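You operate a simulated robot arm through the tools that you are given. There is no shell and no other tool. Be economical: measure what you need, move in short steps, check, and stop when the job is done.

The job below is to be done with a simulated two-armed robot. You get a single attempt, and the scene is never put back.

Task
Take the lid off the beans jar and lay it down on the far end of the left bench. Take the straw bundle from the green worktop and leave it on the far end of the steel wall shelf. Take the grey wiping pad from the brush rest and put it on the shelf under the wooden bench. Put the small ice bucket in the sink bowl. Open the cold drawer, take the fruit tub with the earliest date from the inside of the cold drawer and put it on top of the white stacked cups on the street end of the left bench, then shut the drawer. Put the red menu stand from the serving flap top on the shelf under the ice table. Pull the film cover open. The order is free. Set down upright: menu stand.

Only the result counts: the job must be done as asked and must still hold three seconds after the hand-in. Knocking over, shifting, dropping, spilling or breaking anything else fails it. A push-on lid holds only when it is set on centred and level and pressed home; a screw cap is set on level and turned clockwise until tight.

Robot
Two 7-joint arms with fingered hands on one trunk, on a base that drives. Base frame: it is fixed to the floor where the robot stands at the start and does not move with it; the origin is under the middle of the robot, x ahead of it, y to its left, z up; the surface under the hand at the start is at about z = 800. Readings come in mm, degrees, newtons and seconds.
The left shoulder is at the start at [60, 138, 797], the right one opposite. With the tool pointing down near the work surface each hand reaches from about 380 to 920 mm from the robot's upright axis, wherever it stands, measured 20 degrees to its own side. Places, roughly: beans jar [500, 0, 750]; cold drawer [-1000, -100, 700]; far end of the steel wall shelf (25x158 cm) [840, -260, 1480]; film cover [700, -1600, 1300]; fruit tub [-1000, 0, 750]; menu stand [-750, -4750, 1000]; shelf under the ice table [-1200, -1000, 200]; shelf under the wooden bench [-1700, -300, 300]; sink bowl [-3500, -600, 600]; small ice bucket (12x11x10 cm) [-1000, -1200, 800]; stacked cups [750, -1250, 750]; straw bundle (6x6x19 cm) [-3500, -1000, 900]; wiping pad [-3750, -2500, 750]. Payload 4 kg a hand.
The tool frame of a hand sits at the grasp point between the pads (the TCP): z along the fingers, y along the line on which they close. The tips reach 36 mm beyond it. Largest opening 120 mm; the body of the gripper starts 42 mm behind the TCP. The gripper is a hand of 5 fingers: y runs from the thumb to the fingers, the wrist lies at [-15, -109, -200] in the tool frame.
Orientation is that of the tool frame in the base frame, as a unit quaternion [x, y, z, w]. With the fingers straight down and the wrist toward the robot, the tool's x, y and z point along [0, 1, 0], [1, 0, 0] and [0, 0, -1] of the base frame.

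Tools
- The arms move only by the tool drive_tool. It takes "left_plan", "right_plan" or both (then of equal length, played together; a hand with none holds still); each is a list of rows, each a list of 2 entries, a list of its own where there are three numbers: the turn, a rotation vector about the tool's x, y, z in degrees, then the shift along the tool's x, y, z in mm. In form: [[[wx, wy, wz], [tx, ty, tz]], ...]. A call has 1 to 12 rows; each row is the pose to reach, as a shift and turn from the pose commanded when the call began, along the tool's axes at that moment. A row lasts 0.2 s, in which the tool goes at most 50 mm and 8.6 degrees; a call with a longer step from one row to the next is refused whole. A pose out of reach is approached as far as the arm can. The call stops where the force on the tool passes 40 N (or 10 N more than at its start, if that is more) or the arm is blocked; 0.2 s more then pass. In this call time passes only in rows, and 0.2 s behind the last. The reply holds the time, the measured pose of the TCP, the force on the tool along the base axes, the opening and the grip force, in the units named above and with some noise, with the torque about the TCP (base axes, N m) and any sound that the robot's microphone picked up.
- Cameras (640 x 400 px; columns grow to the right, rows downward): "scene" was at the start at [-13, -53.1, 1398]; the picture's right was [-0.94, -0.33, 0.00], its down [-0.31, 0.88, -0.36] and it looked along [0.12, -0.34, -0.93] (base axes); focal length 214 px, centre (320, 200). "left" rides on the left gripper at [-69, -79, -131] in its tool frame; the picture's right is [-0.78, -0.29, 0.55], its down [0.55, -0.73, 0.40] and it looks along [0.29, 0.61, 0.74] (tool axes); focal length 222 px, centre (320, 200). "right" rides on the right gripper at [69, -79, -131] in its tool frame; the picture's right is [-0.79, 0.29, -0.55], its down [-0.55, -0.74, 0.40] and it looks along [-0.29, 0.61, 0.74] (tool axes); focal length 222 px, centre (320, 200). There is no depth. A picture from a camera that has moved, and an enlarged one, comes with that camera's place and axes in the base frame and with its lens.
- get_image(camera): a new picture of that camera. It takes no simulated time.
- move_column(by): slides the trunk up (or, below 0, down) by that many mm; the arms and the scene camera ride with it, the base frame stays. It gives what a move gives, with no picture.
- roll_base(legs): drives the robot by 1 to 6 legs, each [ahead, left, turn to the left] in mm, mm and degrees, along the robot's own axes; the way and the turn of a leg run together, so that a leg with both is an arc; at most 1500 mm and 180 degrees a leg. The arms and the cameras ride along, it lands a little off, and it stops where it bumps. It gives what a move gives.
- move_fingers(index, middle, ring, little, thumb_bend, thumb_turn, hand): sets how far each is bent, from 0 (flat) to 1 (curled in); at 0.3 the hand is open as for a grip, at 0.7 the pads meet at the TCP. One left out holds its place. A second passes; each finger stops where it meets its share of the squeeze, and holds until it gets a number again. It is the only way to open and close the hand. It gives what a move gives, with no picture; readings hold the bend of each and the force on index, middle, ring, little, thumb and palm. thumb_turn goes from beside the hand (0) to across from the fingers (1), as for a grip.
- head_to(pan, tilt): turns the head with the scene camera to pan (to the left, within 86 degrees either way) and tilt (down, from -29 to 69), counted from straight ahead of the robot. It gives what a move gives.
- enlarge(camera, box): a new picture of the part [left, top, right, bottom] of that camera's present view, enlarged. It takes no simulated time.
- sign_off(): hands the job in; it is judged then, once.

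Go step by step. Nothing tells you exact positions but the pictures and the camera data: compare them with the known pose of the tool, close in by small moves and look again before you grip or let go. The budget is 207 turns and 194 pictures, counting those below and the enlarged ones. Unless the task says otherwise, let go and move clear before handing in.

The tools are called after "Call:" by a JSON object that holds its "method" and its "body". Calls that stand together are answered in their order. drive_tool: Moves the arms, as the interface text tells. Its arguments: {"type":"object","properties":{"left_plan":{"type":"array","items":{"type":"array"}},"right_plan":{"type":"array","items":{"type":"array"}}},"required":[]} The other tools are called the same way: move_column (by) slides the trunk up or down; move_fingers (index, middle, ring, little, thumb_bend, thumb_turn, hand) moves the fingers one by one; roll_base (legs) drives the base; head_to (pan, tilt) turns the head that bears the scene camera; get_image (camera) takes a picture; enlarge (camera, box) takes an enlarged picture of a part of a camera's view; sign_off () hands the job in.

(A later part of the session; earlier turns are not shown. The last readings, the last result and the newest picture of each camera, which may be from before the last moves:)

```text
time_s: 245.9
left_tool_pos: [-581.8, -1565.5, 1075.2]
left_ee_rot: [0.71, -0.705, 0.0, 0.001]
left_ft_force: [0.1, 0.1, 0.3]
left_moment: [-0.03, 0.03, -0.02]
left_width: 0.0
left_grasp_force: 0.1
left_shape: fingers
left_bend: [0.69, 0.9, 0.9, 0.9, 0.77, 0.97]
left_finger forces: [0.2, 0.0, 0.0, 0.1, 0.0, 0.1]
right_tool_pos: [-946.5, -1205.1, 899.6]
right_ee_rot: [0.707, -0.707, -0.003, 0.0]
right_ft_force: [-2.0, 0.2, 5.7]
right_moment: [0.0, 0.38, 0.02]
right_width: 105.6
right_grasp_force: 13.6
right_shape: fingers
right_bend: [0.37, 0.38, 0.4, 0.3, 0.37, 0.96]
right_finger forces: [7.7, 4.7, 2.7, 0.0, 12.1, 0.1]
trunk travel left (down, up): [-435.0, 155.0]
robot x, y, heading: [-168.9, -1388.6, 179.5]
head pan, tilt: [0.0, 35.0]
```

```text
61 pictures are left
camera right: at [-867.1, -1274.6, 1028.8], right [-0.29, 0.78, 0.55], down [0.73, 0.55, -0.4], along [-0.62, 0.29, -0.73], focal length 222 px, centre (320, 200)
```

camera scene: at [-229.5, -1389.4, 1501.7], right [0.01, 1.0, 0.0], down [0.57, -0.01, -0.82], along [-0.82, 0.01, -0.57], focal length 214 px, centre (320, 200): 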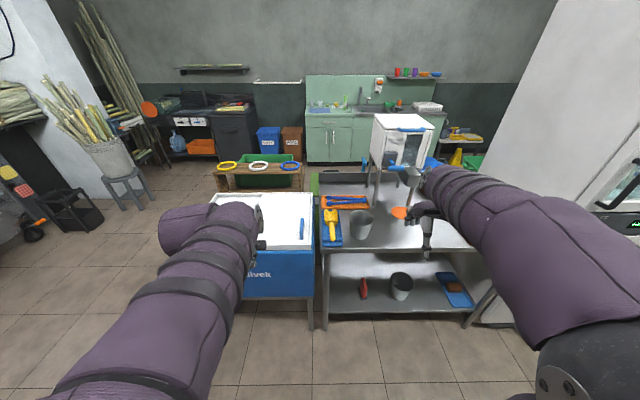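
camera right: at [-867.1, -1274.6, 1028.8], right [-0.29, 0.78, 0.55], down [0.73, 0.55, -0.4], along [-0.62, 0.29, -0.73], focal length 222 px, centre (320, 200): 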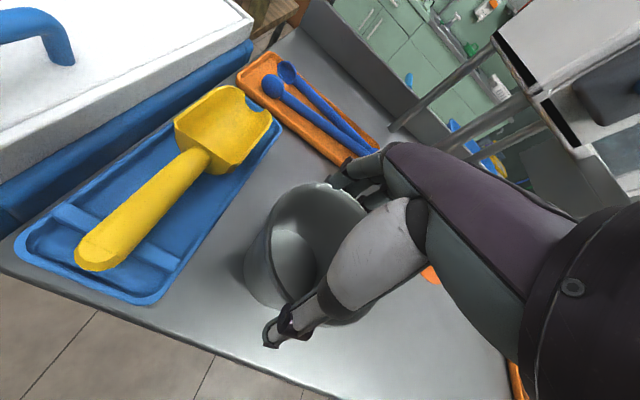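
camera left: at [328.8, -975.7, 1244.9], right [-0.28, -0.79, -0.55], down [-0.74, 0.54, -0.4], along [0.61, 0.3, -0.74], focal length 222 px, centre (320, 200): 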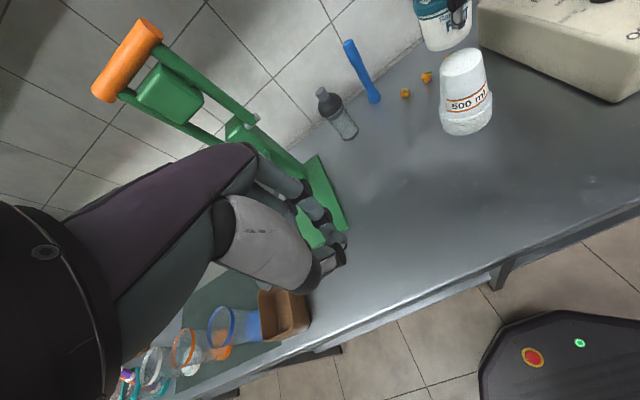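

Call:
{"method": "move_fingers", "body": {"hand": "right", "index": 0.5, "middle": 0.5, "ring": 0.5, "thumb_bend": 0.47}}

Call:
{"method": "drive_tool", "body": {"right_plan": [[[0, 0, 0], [0, 0, -15]], [[0, 0, 0], [0, 0, -40]], [[0, 0, 0], [0, 0, -75]], [[0, 0, 0], [0, -5, -110]], [[0, 0, 0], [0, -10, -150]], [[0, 0, 0], [0, -20, -190]]]}}

Call:
{"method": "get_image", "body": {"camera": "right"}}

```text
time_s: 246.9
left_tool_pos: [-582.4, -1564.7, 1074.9]
left_ee_rot: [0.709, -0.705, -0.001, 0.002]
left_ft_force: [-0.5, -0.3, -0.1]
left_moment: [-0.01, -0.01, 0.0]
left_width: 0.1
left_grasp_force: 0.1
left_shape: fingers
left_bend: [0.69, 0.9, 0.9, 0.9, 0.77, 0.97]
left_finger forces: [0.0, 0.0, 0.0, 0.0, 0.0, 0.1]
right_tool_pos: [-946.1, -1204.8, 899.4]
right_ee_rot: [-0.707, 0.707, 0.004, -0.001]
right_ft_force: [-5.6, 0.9, 14.2]
right_moment: [0.06, 0.25, 0.0]
right_width: 101.8
right_grasp_force: 26.2
right_shape: fingers
right_bend: [0.4, 0.41, 0.43, 0.3, 0.38, 0.95]
right_finger forces: [11.9, 8.6, 7.5, 0.0, 24.8, 0.0]
trunk travel left (down, up): [-435.0, 155.0]
robot x, y, heading: [-168.4, -1393.3, 179.6]
head pan, tilt: [0.0, 35.0]
```

```text
time_s: 248.3
left_tool_pos: [-584.3, -1565.5, 1075.4]
left_ee_rot: [0.709, -0.705, 0.0, 0.002]
left_ft_force: [0.0, -0.1, 0.1]
left_moment: [-0.02, 0.02, 0.02]
left_width: 0.0
left_grasp_force: 0.0
left_shape: fingers
left_bend: [0.69, 0.9, 0.9, 0.9, 0.77, 0.97]
left_finger forces: [0.0, 0.0, 0.0, 0.0, 0.0, 0.1]
right_tool_pos: [-927.2, -1205.5, 1088.9]
right_ee_rot: [-0.707, 0.707, 0.002, 0.001]
right_ft_force: [-0.3, -0.2, -0.7]
right_moment: [-0.03, 0.03, -0.02]
right_width: 100.9
right_grasp_force: 24.4
right_shape: fingers
right_bend: [0.41, 0.42, 0.44, 0.3, 0.38, 0.95]
right_finger forces: [10.1, 7.8, 6.6, 0.0, 24.5, 0.0]
trunk travel left (down, up): [-435.0, 155.0]
robot x, y, heading: [-171.6, -1391.3, 179.5]
head pan, tilt: [0.0, 35.0]
```

```text
60 pictures are left
camera right: at [-848.5, -1275.0, 1218.8], right [-0.29, 0.78, 0.55], down [0.73, 0.55, -0.4], along [-0.61, 0.29, -0.73], focal length 222 px, centre (320, 200)
```

right: 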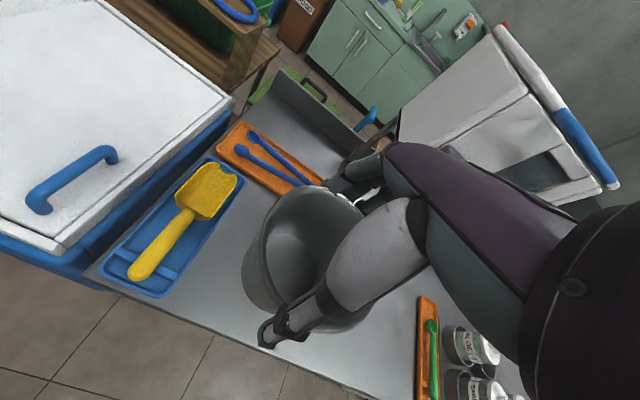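

The bucket is lifted. I tuck it in and drive around the cooler toward the back, pausing to look.

Call:
{"method": "drive_tool", "body": {"right_plan": [[[0, 0, 0], [0, -45, 0]], [[0, 0, 0], [0, -90, 0]], [[0, 0, 0], [0, -135, 0]], [[0, 0, 0], [-5, -180, 0]], [[0, 0, 0], [-10, -225, 0]], [[0, 0, 0], [-15, -270, 0]], [[0, 0, 0], [-20, -310, 0]], [[0, 0, 0], [-25, -345, 0]]]}}

Call:
{"method": "roll_base", "body": {"legs": [[0, 1410, 0.5], [1100, 0, 0]]}}

Call:
{"method": "head_to", "body": {"pan": -20, "tilt": 25}}

Call:
{"method": "get_image", "body": {"camera": "scene"}}

```text
time_s: 250.1
left_tool_pos: [-581.4, -1565.5, 1075.9]
left_ee_rot: [0.71, -0.704, -0.001, 0.002]
left_ft_force: [0.3, -0.2, -0.4]
left_moment: [0.01, -0.01, -0.02]
left_width: 0.0
left_grasp_force: 0.0
left_shape: fingers
left_bend: [0.69, 0.9, 0.9, 0.9, 0.77, 0.97]
left_finger forces: [0.0, 0.0, 0.0, 0.1, 0.0, 0.0]
right_tool_pos: [-581.8, -1180.7, 1087.6]
right_ee_rot: [-0.707, 0.707, 0.002, 0.0]
right_ft_force: [-0.2, 0.1, -1.6]
right_moment: [-0.03, 0.02, -0.02]
right_width: 100.6
right_grasp_force: 24.1
right_shape: fingers
right_bend: [0.41, 0.42, 0.44, 0.3, 0.38, 0.95]
right_finger forces: [9.8, 7.8, 6.7, 0.0, 24.5, 0.1]
trunk travel left (down, up): [-435.0, 155.0]
robot x, y, heading: [-172.2, -1389.9, 179.1]
head pan, tilt: [0.0, 35.0]
```

```text
time_s: 262.3
left_tool_pos: [-1679.9, -2950.3, 1074.5]
left_ee_rot: [-0.706, 0.708, 0.0, -0.001]
left_ft_force: [-0.2, -1.1, 0.7]
left_moment: [-0.02, -0.01, -0.04]
left_width: 0.0
left_grasp_force: 0.1
left_shape: fingers
left_bend: [0.69, 0.9, 0.9, 0.9, 0.77, 0.97]
left_finger forces: [0.0, 0.1, 0.0, 0.1, 0.1, 0.0]
right_tool_pos: [-1674.7, -2567.2, 1086.9]
right_ee_rot: [-0.704, 0.71, 0.001, 0.0]
right_ft_force: [0.4, 0.1, -2.2]
right_moment: [0.0, 0.01, 0.01]
right_width: 100.8
right_grasp_force: 23.8
right_shape: fingers
right_bend: [0.41, 0.42, 0.44, 0.3, 0.38, 0.95]
right_finger forces: [9.8, 7.8, 6.6, 0.0, 24.5, 0.1]
trunk travel left (down, up): [-435.0, 155.0]
robot x, y, heading: [-1262.3, -2779.9, 178.5]
head pan, tilt: [0.0, 35.0]
```

```text
time_s: 263.1
left_tool_pos: [-1679.3, -2950.9, 1075.6]
left_ee_rot: [-0.707, 0.707, 0.0, -0.001]
left_ft_force: [0.5, -0.1, 0.2]
left_moment: [0.01, 0.02, -0.04]
left_width: 0.3
left_grasp_force: 0.0
left_shape: fingers
left_bend: [0.69, 0.9, 0.9, 0.9, 0.77, 0.97]
left_finger forces: [0.0, 0.0, 0.0, 0.0, 0.0, 0.0]
right_tool_pos: [-1675.5, -2568.0, 1087.1]
right_ee_rot: [-0.704, 0.71, 0.002, 0.001]
right_ft_force: [-0.4, 0.0, -1.6]
right_moment: [-0.02, -0.01, 0.03]
right_width: 100.5
right_grasp_force: 24.3
right_shape: fingers
right_bend: [0.41, 0.42, 0.44, 0.3, 0.38, 0.95]
right_finger forces: [9.8, 7.8, 6.7, 0.0, 24.5, 0.0]
trunk travel left (down, up): [-435.0, 155.0]
robot x, y, heading: [-1263.4, -2776.7, 178.8]
head pan, tilt: [-20.0, 25.0]
```

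```text
59 pictures are left
camera scene: at [-1322.2, -2747.0, 1517.4], right [0.36, 0.93, 0.0], down [0.39, -0.15, -0.91], along [-0.85, 0.33, -0.42], focal length 214 px, centre (320, 200)
```

scene: 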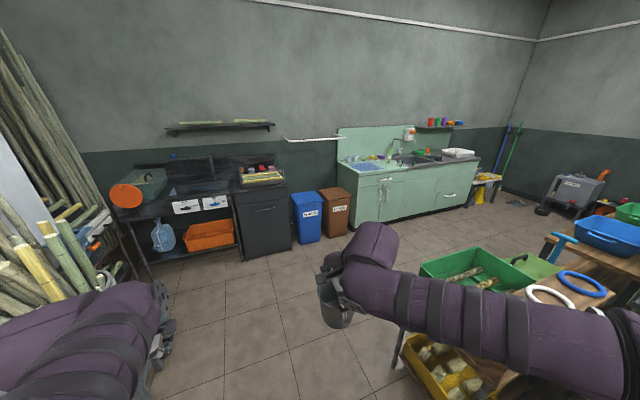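

The route is clear: sink unit front at x≈-3270. I drive on to a stance in front of the sink and worktop.

Call:
{"method": "roll_base", "body": {"legs": [[1290, 0, 1], [0, -1000, 0], [0, -970, 0]]}}

Call:
{"method": "head_to", "body": {"pan": 0, "tilt": 35}}

Call:
{"method": "get_image", "body": {"camera": "scene"}}

```text
time_s: 279.2
left_tool_pos: [-3004.4, -984.3, 1075.7]
left_ee_rot: [-0.707, 0.707, 0.0, -0.001]
left_ft_force: [0.2, 0.2, -0.7]
left_moment: [0.0, -0.01, 0.01]
left_width: 0.2
left_grasp_force: 0.1
left_shape: fingers
left_bend: [0.69, 0.9, 0.9, 0.9, 0.77, 0.97]
left_finger forces: [0.0, 0.0, 0.0, 0.0, 0.0, 0.1]
right_tool_pos: [-3001.0, -599.9, 1087.2]
right_ee_rot: [-0.704, 0.71, 0.001, 0.0]
right_ft_force: [0.1, -0.3, -1.9]
right_moment: [-0.03, -0.03, -0.01]
right_width: 100.2
right_grasp_force: 24.5
right_shape: fingers
right_bend: [0.41, 0.42, 0.44, 0.3, 0.38, 0.95]
right_finger forces: [9.8, 7.7, 6.6, 0.1, 24.5, 0.0]
trunk travel left (down, up): [-435.0, 155.0]
robot x, y, heading: [-2587.8, -811.3, 179.2]
head pan, tilt: [-20.0, 25.0]
```

```text
time_s: 280.0
left_tool_pos: [-3004.9, -984.5, 1075.3]
left_ee_rot: [-0.707, 0.707, 0.0, -0.002]
left_ft_force: [0.2, 0.2, 0.2]
left_moment: [0.03, -0.04, 0.01]
left_width: 0.1
left_grasp_force: 0.1
left_shape: fingers
left_bend: [0.69, 0.9, 0.9, 0.9, 0.77, 0.97]
left_finger forces: [0.0, 0.0, 0.1, 0.0, 0.0, 0.0]
right_tool_pos: [-3002.0, -599.3, 1088.4]
right_ee_rot: [-0.704, 0.71, 0.002, 0.001]
right_ft_force: [-0.7, 0.1, -1.5]
right_moment: [-0.01, -0.04, 0.01]
right_width: 100.2
right_grasp_force: 24.2
right_shape: fingers
right_bend: [0.41, 0.42, 0.44, 0.3, 0.38, 0.95]
right_finger forces: [9.7, 7.7, 6.6, 0.0, 24.5, 0.0]
trunk travel left (down, up): [-435.0, 155.0]
robot x, y, heading: [-2586.3, -812.8, 179.2]
head pan, tilt: [0.0, 35.0]
```

```text
58 pictures are left
camera scene: at [-2649.4, -810.4, 1501.7], right [0.02, 1.0, 0.0], down [0.57, -0.01, -0.82], along [-0.82, 0.02, -0.57], focal length 214 px, centre (320, 200)
```

scene: 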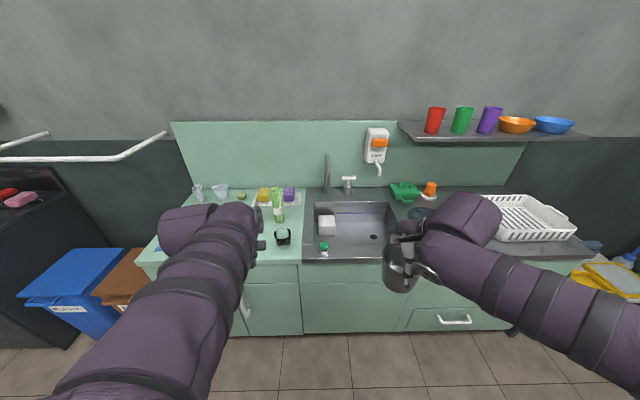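

The bowl spans about x -3515…-3210, y -845…-470. I move a bit closer and bring the bucket over its right half.

Call:
{"method": "roll_base", "body": {"legs": [[85, 0, 0]]}}

Call:
{"method": "drive_tool", "body": {"right_plan": [[[0, 0, 0], [-2, 45, 0]], [[0, 0, 0], [-4, 90, 0]], [[0, 0, 0], [-6, 135, 0]], [[0, 0, 0], [-8, 180, 0]], [[0, 0, 0], [-10, 225, 10]], [[0, 0, 0], [-12, 265, 30]], [[0, 0, 0], [-12, 280, 60]]]}}

Call:
{"method": "get_image", "body": {"camera": "right"}}

Call:
{"method": "get_image", "body": {"camera": "scene"}}

```text
time_s: 281.1
left_tool_pos: [-3090.5, -983.4, 1074.6]
left_ee_rot: [0.707, -0.707, 0.001, 0.001]
left_ft_force: [0.2, 0.0, -0.3]
left_moment: [0.02, -0.02, -0.02]
left_width: 0.0
left_grasp_force: 0.0
left_shape: fingers
left_bend: [0.69, 0.9, 0.9, 0.9, 0.77, 0.97]
left_finger forces: [0.0, 0.0, 0.0, 0.0, 0.0, 0.0]
right_tool_pos: [-3086.9, -599.0, 1086.3]
right_ee_rot: [-0.705, 0.709, 0.002, 0.002]
right_ft_force: [-0.3, -0.4, -1.7]
right_moment: [-0.03, -0.03, 0.03]
right_width: 100.5
right_grasp_force: 24.2
right_shape: fingers
right_bend: [0.41, 0.42, 0.44, 0.3, 0.38, 0.95]
right_finger forces: [9.8, 7.8, 6.6, 0.0, 24.6, 0.0]
trunk travel left (down, up): [-435.0, 155.0]
robot x, y, heading: [-2676.8, -808.1, 179.2]
head pan, tilt: [0.0, 35.0]
```

```text
time_s: 282.7
left_tool_pos: [-3090.0, -983.1, 1073.8]
left_ee_rot: [0.708, -0.707, 0.0, 0.002]
left_ft_force: [-1.4, 0.5, -0.2]
left_moment: [0.01, -0.01, 0.0]
left_width: 0.1
left_grasp_force: 0.0
left_shape: fingers
left_bend: [0.69, 0.9, 0.9, 0.9, 0.77, 0.97]
left_finger forces: [0.0, 0.0, 0.0, 0.0, 0.1, 0.1]
right_tool_pos: [-3365.2, -586.4, 1027.6]
right_ee_rot: [-0.705, 0.709, 0.002, 0.001]
right_ft_force: [0.1, 0.5, -1.5]
right_moment: [-0.09, 0.01, 0.03]
right_width: 100.1
right_grasp_force: 23.7
right_shape: fingers
right_bend: [0.41, 0.42, 0.44, 0.3, 0.38, 0.95]
right_finger forces: [9.5, 7.7, 6.6, 0.0, 24.4, 0.1]
trunk travel left (down, up): [-435.0, 155.0]
robot x, y, heading: [-2674.4, -809.1, 179.0]
head pan, tilt: [0.0, 35.0]
```

```text
57 pictures are left
camera right: at [-3285.9, -655.1, 1157.5], right [-0.29, 0.78, 0.55], down [0.74, 0.55, -0.4], along [-0.61, 0.29, -0.73], focal length 222 px, centre (320, 200)
```

right: 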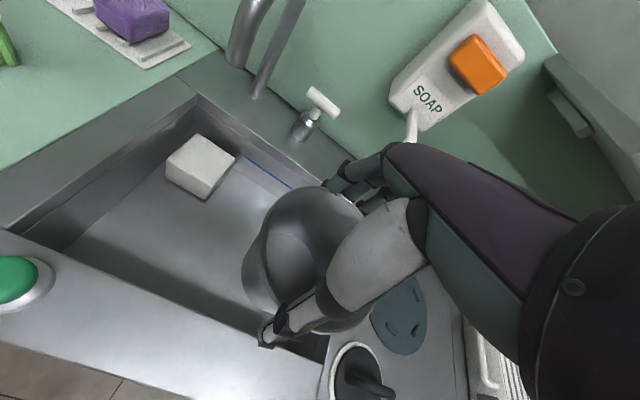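

```text
56 pictures are left
camera scene: at [-2735.4, -809.0, 1501.7], right [0.02, 1.0, 0.0], down [0.57, -0.01, -0.82], along [-0.82, 0.01, -0.57], focal length 214 px, centre (320, 200)
```

scene: 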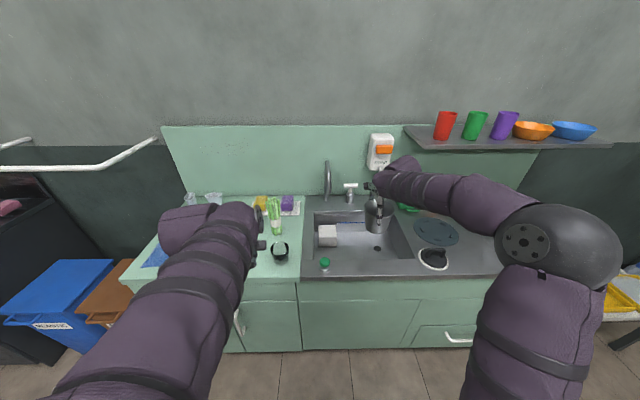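

The bowl is x -3565…-3312, y -792…-457, so I move the bucket forward to x≈-3440 and go down into it.

Call:
{"method": "drive_tool", "body": {"right_plan": [[[0, 0, 0], [0, 38, 0]], [[0, 0, 0], [0, 74, 0]], [[0, 0, 0], [0, 74, 40]], [[0, 0, 0], [0, 74, 80]], [[0, 0, 0], [0, 74, 120]], [[0, 0, 0], [0, 74, 150]]]}}

Call:
{"method": "get_image", "body": {"camera": "right"}}

Call:
{"method": "enlarge", "body": {"camera": "scene", "box": [290, 170, 450, 290]}}

```text
time_s: 284.1
left_tool_pos: [-3089.4, -983.2, 1075.7]
left_ee_rot: [0.708, -0.706, 0.0, 0.001]
left_ft_force: [-0.4, 1.0, 0.2]
left_moment: [0.02, -0.02, -0.02]
left_width: 0.0
left_grasp_force: 0.0
left_shape: fingers
left_bend: [0.69, 0.9, 0.9, 0.9, 0.77, 0.97]
left_finger forces: [0.1, 0.0, 0.0, 0.0, 0.1, 0.0]
right_tool_pos: [-3441.4, -583.1, 877.0]
right_ee_rot: [-0.705, 0.709, 0.002, 0.001]
right_ft_force: [-0.5, 0.4, -0.4]
right_moment: [-0.02, 0.01, 0.03]
right_width: 100.2
right_grasp_force: 24.1
right_shape: fingers
right_bend: [0.41, 0.42, 0.44, 0.3, 0.38, 0.95]
right_finger forces: [9.5, 7.8, 6.6, 0.0, 24.2, 0.1]
trunk travel left (down, up): [-435.0, 155.0]
robot x, y, heading: [-2675.4, -813.5, 179.0]
head pan, tilt: [0.0, 35.0]
```

```text
55 pictures are left
camera right: at [-3363.3, -652.8, 1007.9], right [-0.29, 0.78, 0.55], down [0.74, 0.55, -0.4], along [-0.61, 0.29, -0.73], focal length 222 px, centre (320, 200)
```

right: 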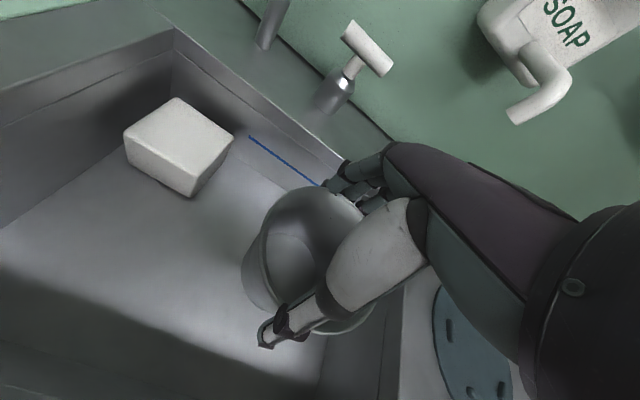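

```text
3.33 times, centred on (370, 230) of scene
camera zoom: at [-2735.4, -808.9, 1501.7], right [0.02, 1.0, 0.0], down [0.57, -0.01, -0.82], along [-0.82, 0.01, -0.57], focal length 715 px, centre (153, 100)
```

zoom: 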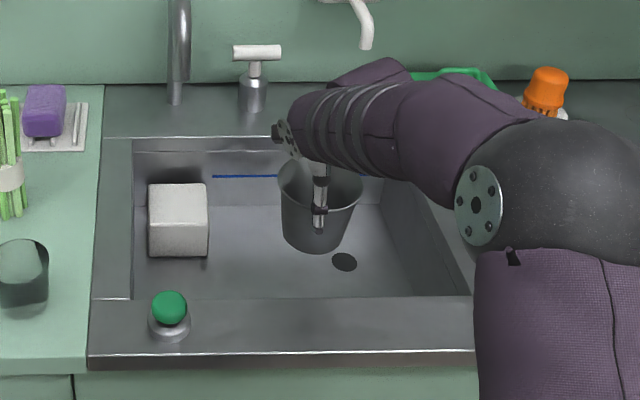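

Floor of the bowl looks about z≈745. I shift back 25 mm for finger clearance and lower gently.

Call:
{"method": "drive_tool", "body": {"right_plan": [[[0, 0, 0], [0, -25, 0]], [[0, 0, 0], [0, -25, 12]], [[0, 0, 0], [0, -25, 22]], [[0, 0, 0], [0, -25, 30]]]}}

Call:
{"method": "enlarge", "body": {"camera": "right", "box": [180, 140, 420, 380]}}

```text
time_s: 285.1
left_tool_pos: [-3088.9, -983.3, 1075.0]
left_ee_rot: [0.707, -0.707, 0.0, 0.002]
left_ft_force: [-0.3, 0.0, -0.6]
left_moment: [0.0, 0.01, 0.0]
left_width: 0.0
left_grasp_force: 0.2
left_shape: fingers
left_bend: [0.69, 0.9, 0.9, 0.9, 0.77, 0.97]
left_finger forces: [0.0, 0.0, 0.0, 0.0, 0.0, 0.0]
right_tool_pos: [-3416.3, -584.7, 845.8]
right_ee_rot: [-0.705, 0.709, 0.002, 0.001]
right_ft_force: [0.2, 0.8, -2.0]
right_moment: [-0.01, 0.02, 0.01]
right_width: 100.3
right_grasp_force: 24.2
right_shape: fingers
right_bend: [0.41, 0.42, 0.44, 0.3, 0.38, 0.95]
right_finger forces: [9.4, 7.7, 6.6, 0.0, 24.3, 0.0]
trunk travel left (down, up): [-435.0, 155.0]
robot x, y, heading: [-2676.0, -811.3, 178.9]
head pan, tilt: [0.0, 35.0]
```

```text
1.67 times, centred on (300, 260) of right
camera zoom: at [-3337.1, -653.3, 976.4], right [-0.29, 0.78, 0.55], down [0.74, 0.55, -0.4], along [-0.61, 0.29, -0.73], focal length 370 px, centre (353, 100)
```

zoom: 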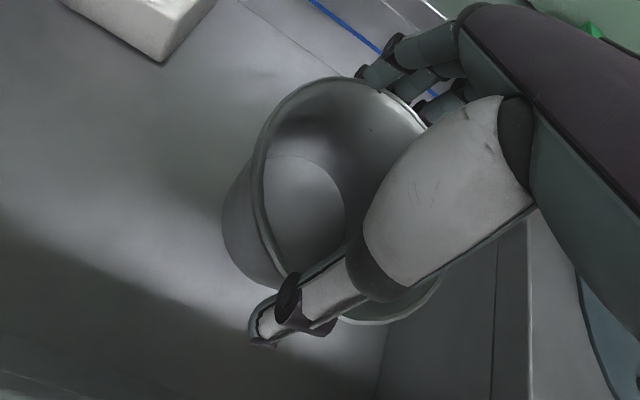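

Still free. I lower further in small steps until contact.

Call:
{"method": "drive_tool", "body": {"right_plan": [[[0, 0, 0], [0, 0, 8]], [[0, 0, 0], [0, 0, 16]], [[0, 0, 0], [0, 0, 22]]]}}

```text
time_s: 285.9
left_tool_pos: [-3090.2, -983.0, 1075.3]
left_ee_rot: [0.708, -0.706, 0.0, 0.001]
left_ft_force: [-1.0, 0.3, 0.3]
left_moment: [0.0, -0.03, 0.03]
left_width: 0.0
left_grasp_force: 0.0
left_shape: fingers
left_bend: [0.69, 0.9, 0.9, 0.9, 0.77, 0.97]
left_finger forces: [0.0, 0.0, 0.1, 0.0, 0.0, 0.0]
right_tool_pos: [-3417.8, -584.5, 825.7]
right_ee_rot: [-0.705, 0.709, 0.003, 0.001]
right_ft_force: [-0.8, -0.4, -1.4]
right_moment: [-0.01, 0.01, -0.03]
right_width: 100.4
right_grasp_force: 23.9
right_shape: fingers
right_bend: [0.41, 0.42, 0.44, 0.3, 0.38, 0.95]
right_finger forces: [9.4, 7.8, 6.6, 0.1, 24.4, 0.0]
trunk travel left (down, up): [-435.0, 155.0]
robot x, y, heading: [-2676.4, -813.8, 179.2]
head pan, tilt: [0.0, 35.0]
```

Call:
{"method": "drive_tool", "body": {"right_plan": [[[0, 0, 0], [0, 0, 7]], [[0, 0, 0], [0, 0, 14]], [[0, 0, 0], [0, 0, 21]], [[0, 0, 0], [0, 0, 28]], [[0, 0, 0], [0, 0, 35]]]}}

Call:
{"method": "enlarge", "body": {"camera": "scene", "box": [290, 170, 450, 290]}}

```text
time_s: 287.1
left_tool_pos: [-3089.0, -983.2, 1074.8]
left_ee_rot: [0.708, -0.706, 0.0, 0.002]
left_ft_force: [0.3, -0.5, 0.0]
left_moment: [0.01, -0.03, -0.01]
left_width: 0.1
left_grasp_force: 0.1
left_shape: fingers
left_bend: [0.69, 0.9, 0.9, 0.9, 0.77, 0.97]
left_finger forces: [0.0, 0.0, 0.1, 0.0, 0.0, 0.0]
right_tool_pos: [-3417.3, -583.8, 791.4]
right_ee_rot: [-0.705, 0.709, 0.002, 0.002]
right_ft_force: [0.0, 0.8, -1.9]
right_moment: [-0.01, 0.01, -0.01]
right_width: 100.4
right_grasp_force: 24.3
right_shape: fingers
right_bend: [0.41, 0.42, 0.44, 0.3, 0.38, 0.95]
right_finger forces: [9.3, 7.8, 6.5, 0.0, 24.1, 0.0]
trunk travel left (down, up): [-435.0, 155.0]
robot x, y, heading: [-2675.3, -809.8, 179.1]
head pan, tilt: [0.0, 35.0]
```

```text
3.33 times, centred on (370, 230) of scene
camera zoom: at [-2735.1, -809.0, 1501.7], right [0.02, 1.0, 0.0], down [0.57, -0.01, -0.82], along [-0.82, 0.01, -0.57], focal length 715 px, centre (153, 100)
```

zoom: 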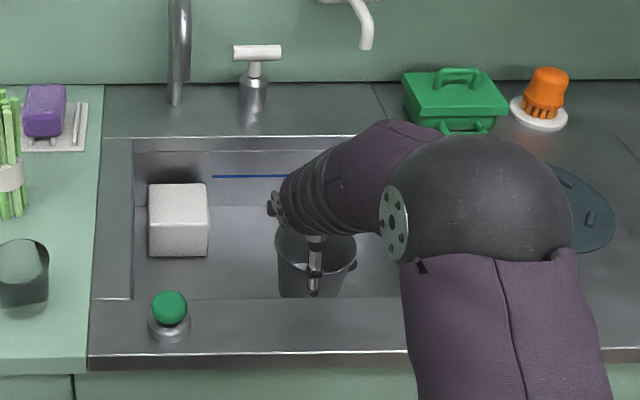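

Call:
{"method": "drive_tool", "body": {"right_plan": [[[0, 0, 0], [0, 0, 6]], [[0, 0, 0], [0, 0, 12]], [[0, 0, 0], [0, 0, 18]], [[0, 0, 0], [0, 0, 24]], [[0, 0, 0], [0, 0, 30]]]}}

Call:
{"method": "get_image", "body": {"camera": "right"}}

```text
time_s: 288.3
left_tool_pos: [-3089.5, -983.7, 1074.9]
left_ee_rot: [0.708, -0.706, 0.0, 0.001]
left_ft_force: [-0.7, -0.5, -0.2]
left_moment: [-0.01, -0.02, 0.02]
left_width: 0.0
left_grasp_force: 0.0
left_shape: fingers
left_bend: [0.69, 0.9, 0.9, 0.9, 0.77, 0.97]
left_finger forces: [0.0, 0.0, 0.1, 0.1, 0.1, 0.0]
right_tool_pos: [-3416.3, -584.1, 760.3]
right_ee_rot: [-0.706, 0.709, 0.002, 0.0]
right_ft_force: [-0.6, 0.2, -1.6]
right_moment: [-0.03, 0.03, 0.0]
right_width: 100.2
right_grasp_force: 24.3
right_shape: fingers
right_bend: [0.41, 0.42, 0.44, 0.3, 0.38, 0.95]
right_finger forces: [9.4, 7.9, 6.6, 0.0, 24.2, 0.0]
trunk travel left (down, up): [-435.0, 155.0]
robot x, y, heading: [-2677.6, -810.4, 178.9]
head pan, tilt: [0.0, 35.0]
```

```text
51 pictures are left
camera right: at [-3337.5, -652.8, 890.9], right [-0.28, 0.78, 0.55], down [0.74, 0.55, -0.4], along [-0.61, 0.29, -0.73], focal length 222 px, centre (320, 200)
```

right: 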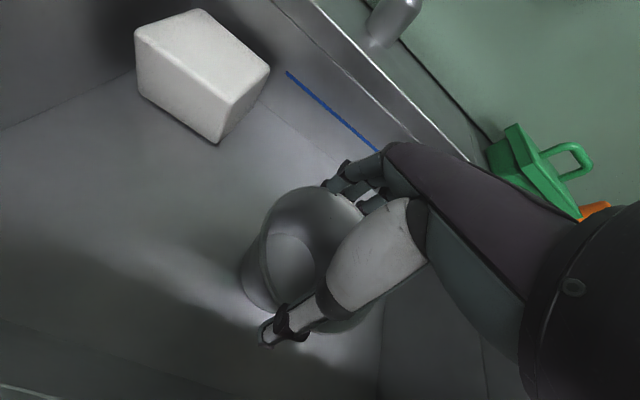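

Call:
{"method": "drive_tool", "body": {"right_plan": [[[0, 0, 0], [0, 0, 5]], [[0, 0, 0], [0, 0, 10]], [[0, 0, 0], [0, 0, 15]], [[0, 0, 0], [0, 0, 20]], [[0, 0, 0], [0, 0, 25]], [[0, 0, 0], [0, 0, 30]], [[0, 0, 0], [0, 0, 35]]]}}

```text
time_s: 289.4
left_tool_pos: [-3088.8, -982.8, 1076.3]
left_ee_rot: [0.707, -0.707, -0.001, 0.002]
left_ft_force: [0.2, 0.6, -0.7]
left_moment: [0.04, -0.04, 0.01]
left_width: 0.0
left_grasp_force: 0.0
left_shape: fingers
left_bend: [0.69, 0.9, 0.9, 0.9, 0.77, 0.97]
left_finger forces: [0.0, 0.0, 0.1, 0.0, 0.0, 0.0]
right_tool_pos: [-3421.9, -583.2, 750.4]
right_ee_rot: [-0.705, 0.709, 0.007, -0.006]
right_ft_force: [5.1, -0.9, 23.9]
right_moment: [-0.23, -1.47, 0.07]
right_width: 101.1
right_grasp_force: 31.3
right_shape: fingers
right_bend: [0.42, 0.43, 0.45, 0.3, 0.35, 0.95]
right_finger forces: [9.1, 7.1, 6.3, 0.0, 40.3, 0.0]
trunk travel left (down, up): [-435.0, 155.0]
robot x, y, heading: [-2675.8, -809.3, 178.8]
head pan, tilt: [0.0, 35.0]
stopped in row 5 (right hand): the force on the tool passed its limit at 43 N (the readings are from after the stop); the commanded pose is now the measured one
```

The bucket touches the bowl floor. I release, raise out, and check.

Call:
{"method": "move_fingers", "body": {"hand": "right", "index": 0.2, "middle": 0.2, "ring": 0.2, "little": 0.2, "thumb_bend": 0.2}}

Call:
{"method": "drive_tool", "body": {"right_plan": [[[0, 0, 0], [0, 0, -25]], [[0, 0, 0], [0, 0, -65]], [[0, 0, 0], [0, 0, -110]], [[0, 0, 0], [0, 0, -155]], [[0, 0, 0], [0, 0, -200]], [[0, 0, 0], [0, 0, -245]], [[0, 0, 0], [0, -30, -280]], [[0, 0, 0], [0, -70, -300]], [[0, 0, 0], [0, -115, -310]], [[0, 0, 0], [0, -160, -310]], [[0, 0, 0], [0, -205, -310]], [[0, 0, 0], [0, -250, -310]]]}}

Call:
{"method": "get_image", "body": {"camera": "scene"}}

```text
time_s: 290.4
left_tool_pos: [-3089.6, -982.4, 1075.2]
left_ee_rot: [0.707, -0.707, 0.0, 0.002]
left_ft_force: [0.0, 0.6, -0.3]
left_moment: [0.01, 0.02, 0.01]
left_width: 0.0
left_grasp_force: 0.1
left_shape: fingers
left_bend: [0.69, 0.9, 0.9, 0.9, 0.77, 0.97]
left_finger forces: [0.0, 0.0, 0.0, 0.1, 0.0, 0.0]
right_tool_pos: [-3420.3, -583.6, 745.7]
right_ee_rot: [-0.706, 0.709, 0.006, -0.003]
right_ft_force: [-0.3, -0.6, -0.1]
right_moment: [0.0, -0.02, 0.02]
right_width: 146.5
right_grasp_force: 0.0
right_shape: fingers
right_bend: [0.2, 0.2, 0.2, 0.2, 0.2, 0.97]
right_finger forces: [0.0, 0.0, 0.0, 0.0, 0.0, 0.1]
trunk travel left (down, up): [-435.0, 155.0]
robot x, y, heading: [-2672.5, -812.2, 179.2]
head pan, tilt: [0.0, 35.0]
```

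```text
time_s: 293.0
left_tool_pos: [-3089.1, -982.3, 1075.4]
left_ee_rot: [0.708, -0.707, -0.001, 0.002]
left_ft_force: [1.2, -0.2, -0.7]
left_moment: [-0.04, 0.04, -0.01]
left_width: 0.0
left_grasp_force: 0.1
left_shape: fingers
left_bend: [0.69, 0.9, 0.9, 0.9, 0.77, 0.97]
left_finger forces: [0.0, 0.0, 0.0, 0.0, 0.1, 0.1]
right_tool_pos: [-3164.4, -584.1, 1053.5]
right_ee_rot: [-0.705, 0.709, 0.007, -0.004]
right_ft_force: [-0.2, 0.4, -0.4]
right_moment: [0.0, 0.01, -0.01]
right_width: 146.3
right_grasp_force: 0.0
right_shape: fingers
right_bend: [0.2, 0.2, 0.2, 0.2, 0.2, 0.97]
right_finger forces: [0.0, 0.0, 0.1, 0.1, 0.0, 0.1]
trunk travel left (down, up): [-435.0, 155.0]
robot x, y, heading: [-2672.2, -809.6, 178.9]
head pan, tilt: [0.0, 35.0]
```

```text
50 pictures are left
camera scene: at [-2733.7, -808.8, 1501.8], right [0.02, 1.0, 0.0], down [0.57, -0.01, -0.82], along [-0.82, 0.01, -0.57], focal length 214 px, centre (320, 200)
```

scene: 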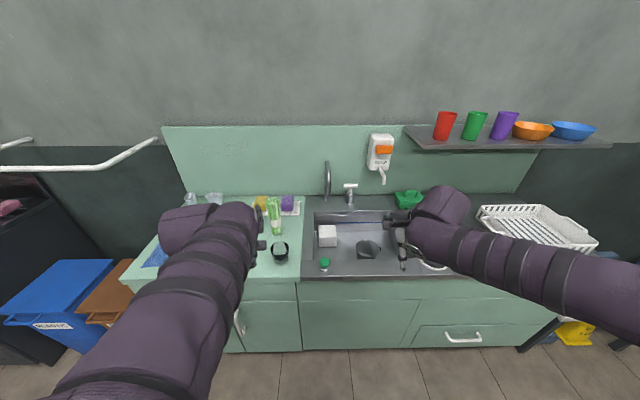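

Call:
{"method": "enlarge", "body": {"camera": "scene", "box": [230, 180, 410, 290]}}

Call:
{"method": "get_image", "body": {"camera": "left"}}

```text
3.56 times, centred on (320, 235) of scene
camera zoom: at [-2733.7, -808.8, 1501.8], right [0.02, 1.0, 0.0], down [0.57, -0.01, -0.82], along [-0.82, 0.01, -0.57], focal length 763 px, centre (320, 76)
```

zoom: 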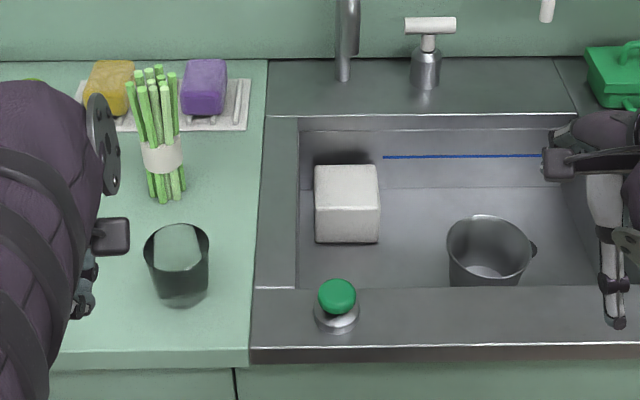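

```text
48 pictures are left
camera left: at [-3008.8, -912.9, 1205.1], right [0.29, 0.78, -0.55], down [0.73, -0.55, -0.4], along [-0.61, -0.29, -0.73], focal length 222 px, centre (320, 200)
```

left: 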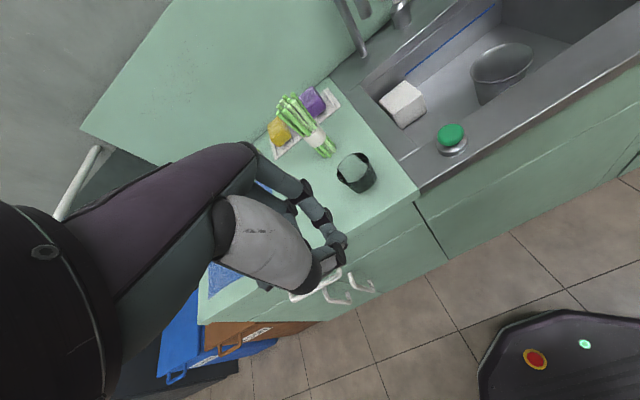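

The bucket is in the bowl. The straw bundle stands at about (-3372, -979), base z≈885. I shift left so the right hand can take it with a forward-pointing grasp, and start turning that hand.

Call:
{"method": "roll_base", "body": {"legs": [[-60, 0, 0], [0, 370, 0.5]]}}

Call:
{"method": "drive_tool", "body": {"right_plan": [[[-2.95, -2.95, -7.1], [-3, 8, -12]], [[-5.9, -5.9, -14.2], [-6, 16, -24]], [[-8.8, -8.8, -21.2], [-9, 24, -36]], [[-11.7, -11.7, -28.3], [-12, 32, -48]], [[-14.7, -14.7, -35.4], [-15, 40, -60]], [[-17.6, -17.6, -42.4], [-18, 48, -72]], [[-20.5, -20.5, -49.5], [-20, 56, -84]], [[-23.5, -23.5, -56.6], [-20, 64, -96]], [[-26.4, -26.4, -63.7], [-20, 70, -108]], [[-29.3, -29.3, -70.8], [-20, 70, -120]], [[-32.3, -32.3, -77.8], [-20, 70, -130]], [[-35.2, -35.2, -84.9], [-20, 70, -140]]]}}

Call:
{"method": "get_image", "body": {"camera": "scene"}}

```text
time_s: 295.9
left_tool_pos: [-3032.0, -1357.3, 1075.0]
left_ee_rot: [0.709, -0.705, 0.0, 0.002]
left_ft_force: [-0.5, -0.4, -0.4]
left_moment: [0.02, -0.01, -0.03]
left_width: 0.0
left_grasp_force: 0.1
left_shape: fingers
left_bend: [0.69, 0.9, 0.9, 0.9, 0.77, 0.97]
left_finger forces: [0.0, 0.1, 0.0, 0.0, 0.1, 0.0]
right_tool_pos: [-3110.2, -958.8, 1054.5]
right_ee_rot: [0.707, -0.707, -0.007, 0.003]
right_ft_force: [0.7, -1.6, -0.2]
right_moment: [0.03, 0.0, -0.02]
right_width: 146.7
right_grasp_force: 0.1
right_shape: fingers
right_bend: [0.2, 0.2, 0.2, 0.2, 0.2, 0.97]
right_finger forces: [0.0, 0.0, 0.0, 0.0, 0.1, 0.1]
trunk travel left (down, up): [-435.0, 155.0]
robot x, y, heading: [-2622.0, -1182.5, 179.4]
head pan, tilt: [0.0, 35.0]
```

```text
time_s: 298.6
left_tool_pos: [-3033.8, -1357.5, 1074.5]
left_ee_rot: [0.709, -0.705, 0.0, 0.001]
left_ft_force: [-0.2, -0.6, 0.1]
left_moment: [0.01, -0.01, 0.02]
left_width: 0.0
left_grasp_force: 0.2
left_shape: fingers
left_bend: [0.69, 0.9, 0.9, 0.9, 0.77, 0.97]
left_finger forces: [0.0, 0.0, 0.0, 0.1, 0.1, 0.0]
right_tool_pos: [-3180.5, -940.0, 1193.4]
right_ee_rot: [0.921, 0.002, -0.389, -0.001]
right_ft_force: [-0.2, 0.1, 0.0]
right_moment: [-0.02, 0.0, -0.04]
right_width: 147.0
right_grasp_force: 0.1
right_shape: fingers
right_bend: [0.2, 0.2, 0.2, 0.2, 0.2, 0.97]
right_finger forces: [0.0, 0.0, 0.0, 0.0, 0.1, 0.0]
trunk travel left (down, up): [-435.0, 155.0]
robot x, y, heading: [-2621.6, -1181.9, 179.1]
head pan, tilt: [0.0, 35.0]
```

```text
47 pictures are left
camera scene: at [-2679.2, -1181.7, 1501.7], right [0.01, 1.0, 0.0], down [0.57, -0.01, -0.82], along [-0.82, 0.01, -0.57], focal length 214 px, centre (320, 200)
```

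scene: 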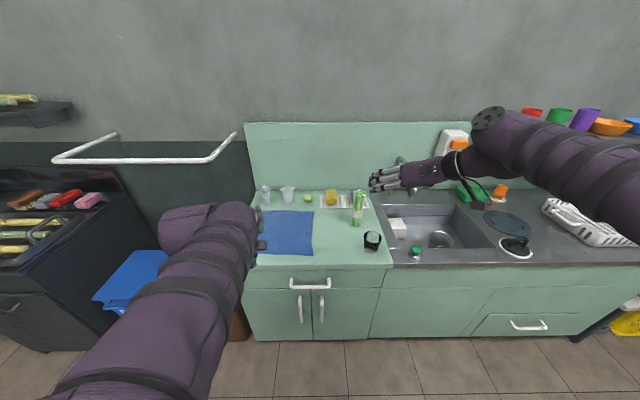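

Orientation transition works. Now I pitch the hand up 45° to point straight forward.

Call:
{"method": "drive_tool", "body": {"right_plan": [[[0, -7.6, 0], [0, 0, 0]], [[0, -15.2, 0], [0, 0, 0]], [[0, -22.9, 0], [0, 0, 0]], [[0, -30.5, 0], [0, 0, 0]], [[0, -38.1, 0], [0, 0, 0]], [[0, -45.8, 0], [0, 0, 0]]]}}

Call:
{"method": "get_image", "body": {"camera": "right"}}

Call:
{"method": "enlarge", "body": {"camera": "scene", "box": [310, 150, 430, 270]}}

```text
time_s: 299.9
left_tool_pos: [-3033.6, -1357.1, 1075.6]
left_ee_rot: [0.709, -0.705, 0.0, 0.001]
left_ft_force: [0.3, 0.3, -0.8]
left_moment: [-0.02, 0.0, 0.0]
left_width: 0.1
left_grasp_force: 0.0
left_shape: fingers
left_bend: [0.69, 0.9, 0.9, 0.9, 0.77, 0.97]
left_finger forces: [0.1, 0.0, 0.0, 0.1, 0.0, 0.0]
right_tool_pos: [-3180.0, -938.7, 1194.0]
right_ee_rot: [-0.697, -0.001, 0.717, 0.001]
right_ft_force: [0.1, 0.0, 0.5]
right_moment: [-0.02, 0.0, 0.02]
right_width: 147.0
right_grasp_force: 0.3
right_shape: fingers
right_bend: [0.2, 0.2, 0.2, 0.2, 0.2, 0.97]
right_finger forces: [0.0, 0.1, 0.0, 0.0, 0.0, 0.0]
trunk travel left (down, up): [-435.0, 155.0]
robot x, y, heading: [-2618.9, -1183.2, 179.0]
head pan, tilt: [0.0, 35.0]
```

```text
46 pictures are left
camera right: at [-3050.7, -858.7, 1120.4], right [0.57, -0.29, 0.77], down [-0.38, 0.73, 0.56], along [-0.73, -0.61, 0.31], focal length 222 px, centre (320, 200)
```

right: 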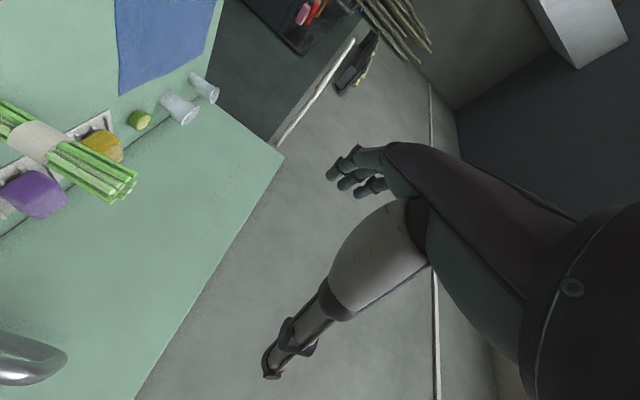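

```text
3.33 times, centred on (370, 210) of scene
camera zoom: at [-2679.3, -1180.9, 1501.7], right [0.01, 1.0, 0.0], down [0.57, -0.01, -0.82], along [-0.82, 0.01, -0.57], focal length 715 px, centre (153, 167)
```

zoom: 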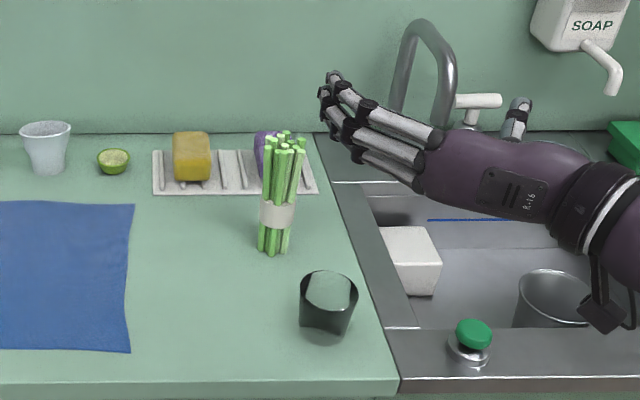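

Better triangulation: bundle at (-3460, -997), base z≈811, top≈1000; the dark cup in front tops out at ≈890. I lower to z≈935 in front of it.

Call:
{"method": "drive_tool", "body": {"right_plan": [[[0, 0, 0], [43, 10, 0]], [[0, 0, 0], [86, 20, 0]], [[0, 0, 0], [129, 30, 0]], [[0, 0, 0], [172, 40, 0]], [[0, 0, 0], [215, 50, 0]], [[0, 1.6, 0], [259, 58, 0]]]}}

Call:
{"method": "get_image", "body": {"camera": "right"}}

Call:
{"method": "enlarge", "body": {"camera": "scene", "box": [310, 150, 430, 270]}}

```text
time_s: 301.4
left_tool_pos: [-3032.9, -1358.5, 1075.5]
left_ee_rot: [0.709, -0.705, 0.0, 0.001]
left_ft_force: [-0.9, 0.1, 0.0]
left_moment: [0.02, -0.01, -0.01]
left_width: 0.0
left_grasp_force: 0.0
left_shape: fingers
left_bend: [0.69, 0.9, 0.9, 0.9, 0.77, 0.97]
left_finger forces: [0.1, 0.1, 0.0, 0.0, 0.0, 0.0]
right_tool_pos: [-3187.6, -995.8, 937.5]
right_ee_rot: [-0.707, -0.001, 0.708, 0.001]
right_ft_force: [-0.2, -0.9, -0.7]
right_moment: [0.0, 0.03, -0.01]
right_width: 146.9
right_grasp_force: 0.0
right_shape: fingers
right_bend: [0.2, 0.2, 0.2, 0.2, 0.2, 0.97]
right_finger forces: [0.0, 0.0, 0.0, 0.0, 0.0, 0.0]
trunk travel left (down, up): [-435.0, 155.0]
robot x, y, heading: [-2619.2, -1182.3, 179.4]
head pan, tilt: [0.0, 35.0]
```

```text
44 pictures are left
camera right: at [-3056.9, -917.0, 867.3], right [0.55, -0.29, 0.78], down [-0.4, 0.73, 0.55], along [-0.74, -0.61, 0.29], focal length 222 px, centre (320, 200)
```

right: 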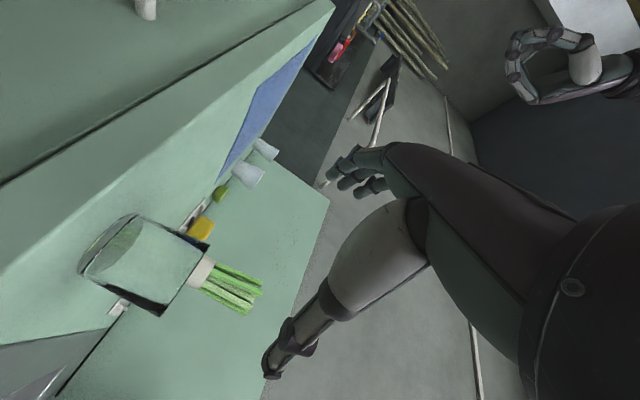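

```text
3.33 times, centred on (370, 210) of scene
camera zoom: at [-2679.5, -1181.4, 1501.7], right [0.01, 1.0, 0.0], down [0.57, -0.01, -0.82], along [-0.82, 0.01, -0.57], focal length 715 px, centre (153, 167)
```

zoom: 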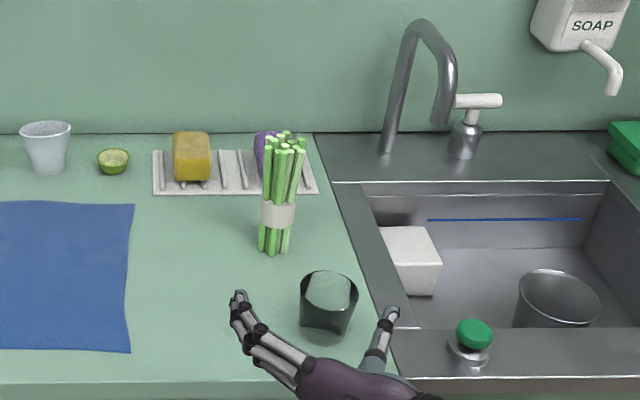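

Cup top is ≈864, so I go in at z≈918 over it, toward the bundle.

Call:
{"method": "drive_tool", "body": {"right_plan": [[[0, 0, 0], [19, 0, 20]], [[0, 0, 0], [19, 0, 65]], [[0, 0, 0], [19, 0, 110]], [[0, 0, 0], [19, 0, 155]], [[0, 0, 0], [19, 0, 195]], [[0, 0, 0], [19, 0, 225]]]}}

Call:
{"method": "get_image", "body": {"camera": "right"}}

Call:
{"method": "enlarge", "body": {"camera": "scene", "box": [310, 150, 430, 270]}}

```text
time_s: 302.8
left_tool_pos: [-3032.8, -1357.6, 1075.4]
left_ee_rot: [0.709, -0.705, 0.0, 0.001]
left_ft_force: [0.2, 0.0, 0.2]
left_moment: [0.01, 0.03, -0.01]
left_width: 0.0
left_grasp_force: 0.1
left_shape: fingers
left_bend: [0.69, 0.9, 0.9, 0.9, 0.77, 0.97]
left_finger forces: [0.0, 0.1, 0.0, 0.0, 0.0, 0.0]
right_tool_pos: [-3414.3, -997.5, 916.1]
right_ee_rot: [-0.707, -0.001, 0.707, 0.001]
right_ft_force: [-0.4, -0.1, -0.2]
right_moment: [0.01, -0.01, -0.02]
right_width: 146.8
right_grasp_force: 0.1
right_shape: fingers
right_bend: [0.2, 0.2, 0.2, 0.2, 0.2, 0.97]
right_finger forces: [0.1, 0.0, 0.0, 0.1, 0.1, 0.0]
trunk travel left (down, up): [-435.0, 155.0]
robot x, y, heading: [-2620.8, -1185.7, 179.1]
head pan, tilt: [0.0, 35.0]
```

```text
42 pictures are left
camera right: at [-3283.1, -917.5, 846.2], right [0.55, -0.29, 0.78], down [-0.4, 0.73, 0.55], along [-0.74, -0.61, 0.28], focal length 222 px, centre (320, 200)
```

right: 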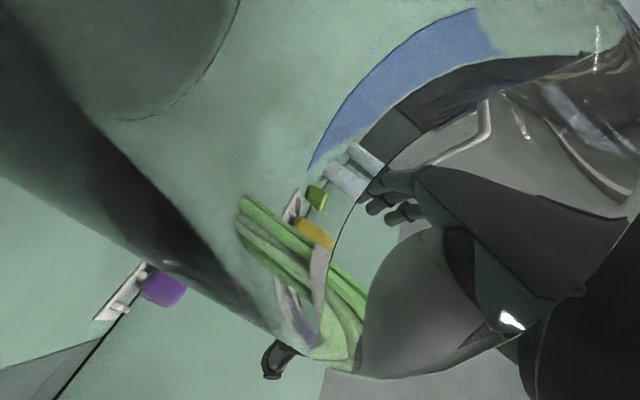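

```text
3.33 times, centred on (370, 210) of scene
camera zoom: at [-2679.5, -1181.6, 1501.7], right [0.01, 1.0, 0.0], down [0.57, -0.01, -0.82], along [-0.82, 0.01, -0.57], focal length 715 px, centre (153, 167)
```

zoom: 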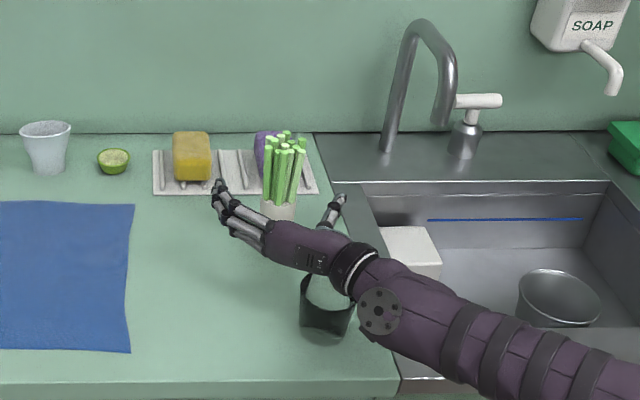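

The bundle is centred between fingers and thumb. I advance 40 mm more and close.

Call:
{"method": "drive_tool", "body": {"right_plan": [[[0, 0, 0], [0, 0, 20]], [[0, 0, 0], [0, 0, 38]]]}}

Call:
{"method": "move_fingers", "body": {"hand": "right", "index": 0.6, "middle": 0.6, "ring": 0.6, "little": 0.6, "thumb_bend": 0.6}}

Call:
{"method": "enlarge", "body": {"camera": "scene", "box": [310, 150, 430, 270]}}

```text
time_s: 303.4
left_tool_pos: [-3032.4, -1357.6, 1075.3]
left_ee_rot: [0.709, -0.705, 0.0, 0.001]
left_ft_force: [-0.3, -0.6, 1.0]
left_moment: [0.02, 0.03, 0.01]
left_width: 0.0
left_grasp_force: 0.1
left_shape: fingers
left_bend: [0.69, 0.9, 0.9, 0.9, 0.77, 0.97]
left_finger forces: [0.0, 0.0, 0.0, 0.0, 0.1, 0.1]
right_tool_pos: [-3442.5, -998.4, 917.4]
right_ee_rot: [0.707, 0.0, -0.707, -0.001]
right_ft_force: [-0.3, -0.2, -0.2]
right_moment: [0.01, -0.01, 0.0]
right_width: 146.8
right_grasp_force: 0.0
right_shape: fingers
right_bend: [0.2, 0.2, 0.2, 0.2, 0.2, 0.97]
right_finger forces: [0.0, 0.0, 0.1, 0.0, 0.1, 0.0]
right hand out of reach, approached as far as the arm can: row 2
trunk travel left (down, up): [-435.0, 155.0]
robot x, y, heading: [-2618.7, -1181.3, 179.3]
head pan, tilt: [0.0, 35.0]
```

```text
time_s: 304.4
left_tool_pos: [-3032.8, -1356.9, 1075.7]
left_ee_rot: [0.71, -0.705, 0.0, 0.001]
left_ft_force: [0.3, 0.3, 0.5]
left_moment: [0.01, 0.02, -0.02]
left_width: 0.1
left_grasp_force: 0.0
left_shape: fingers
left_bend: [0.69, 0.9, 0.9, 0.9, 0.77, 0.97]
left_finger forces: [0.0, 0.0, 0.1, 0.0, 0.1, 0.0]
right_tool_pos: [-3441.6, -998.8, 917.9]
right_ee_rot: [-0.706, 0.0, 0.708, 0.0]
right_ft_force: [-0.1, 0.4, 1.4]
right_moment: [0.06, 0.1, -0.04]
right_width: 43.9
right_grasp_force: 6.9
right_shape: fingers
right_bend: [0.58, 0.58, 0.58, 0.6, 0.55, 0.97]
right_finger forces: [2.1, 2.4, 2.3, 0.0, 6.8, 0.0]
trunk travel left (down, up): [-435.0, 155.0]
robot x, y, heading: [-2621.9, -1183.3, 179.4]
head pan, tilt: [0.0, 35.0]
```

```text
3.33 times, centred on (370, 210) of scene
camera zoom: at [-2678.9, -1181.7, 1501.7], right [0.01, 1.0, 0.0], down [0.57, -0.01, -0.82], along [-0.82, 0.01, -0.57], focal length 715 px, centre (153, 167)
```

zoom: 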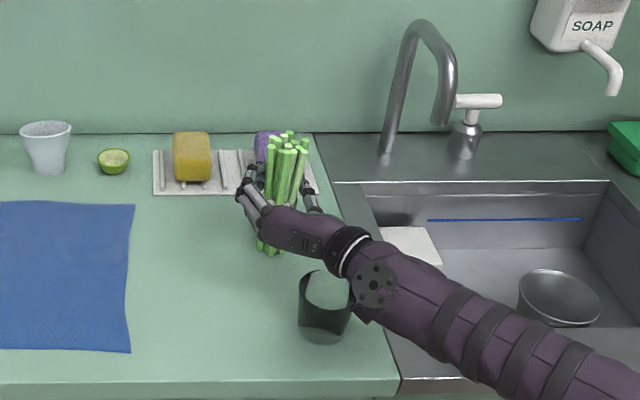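

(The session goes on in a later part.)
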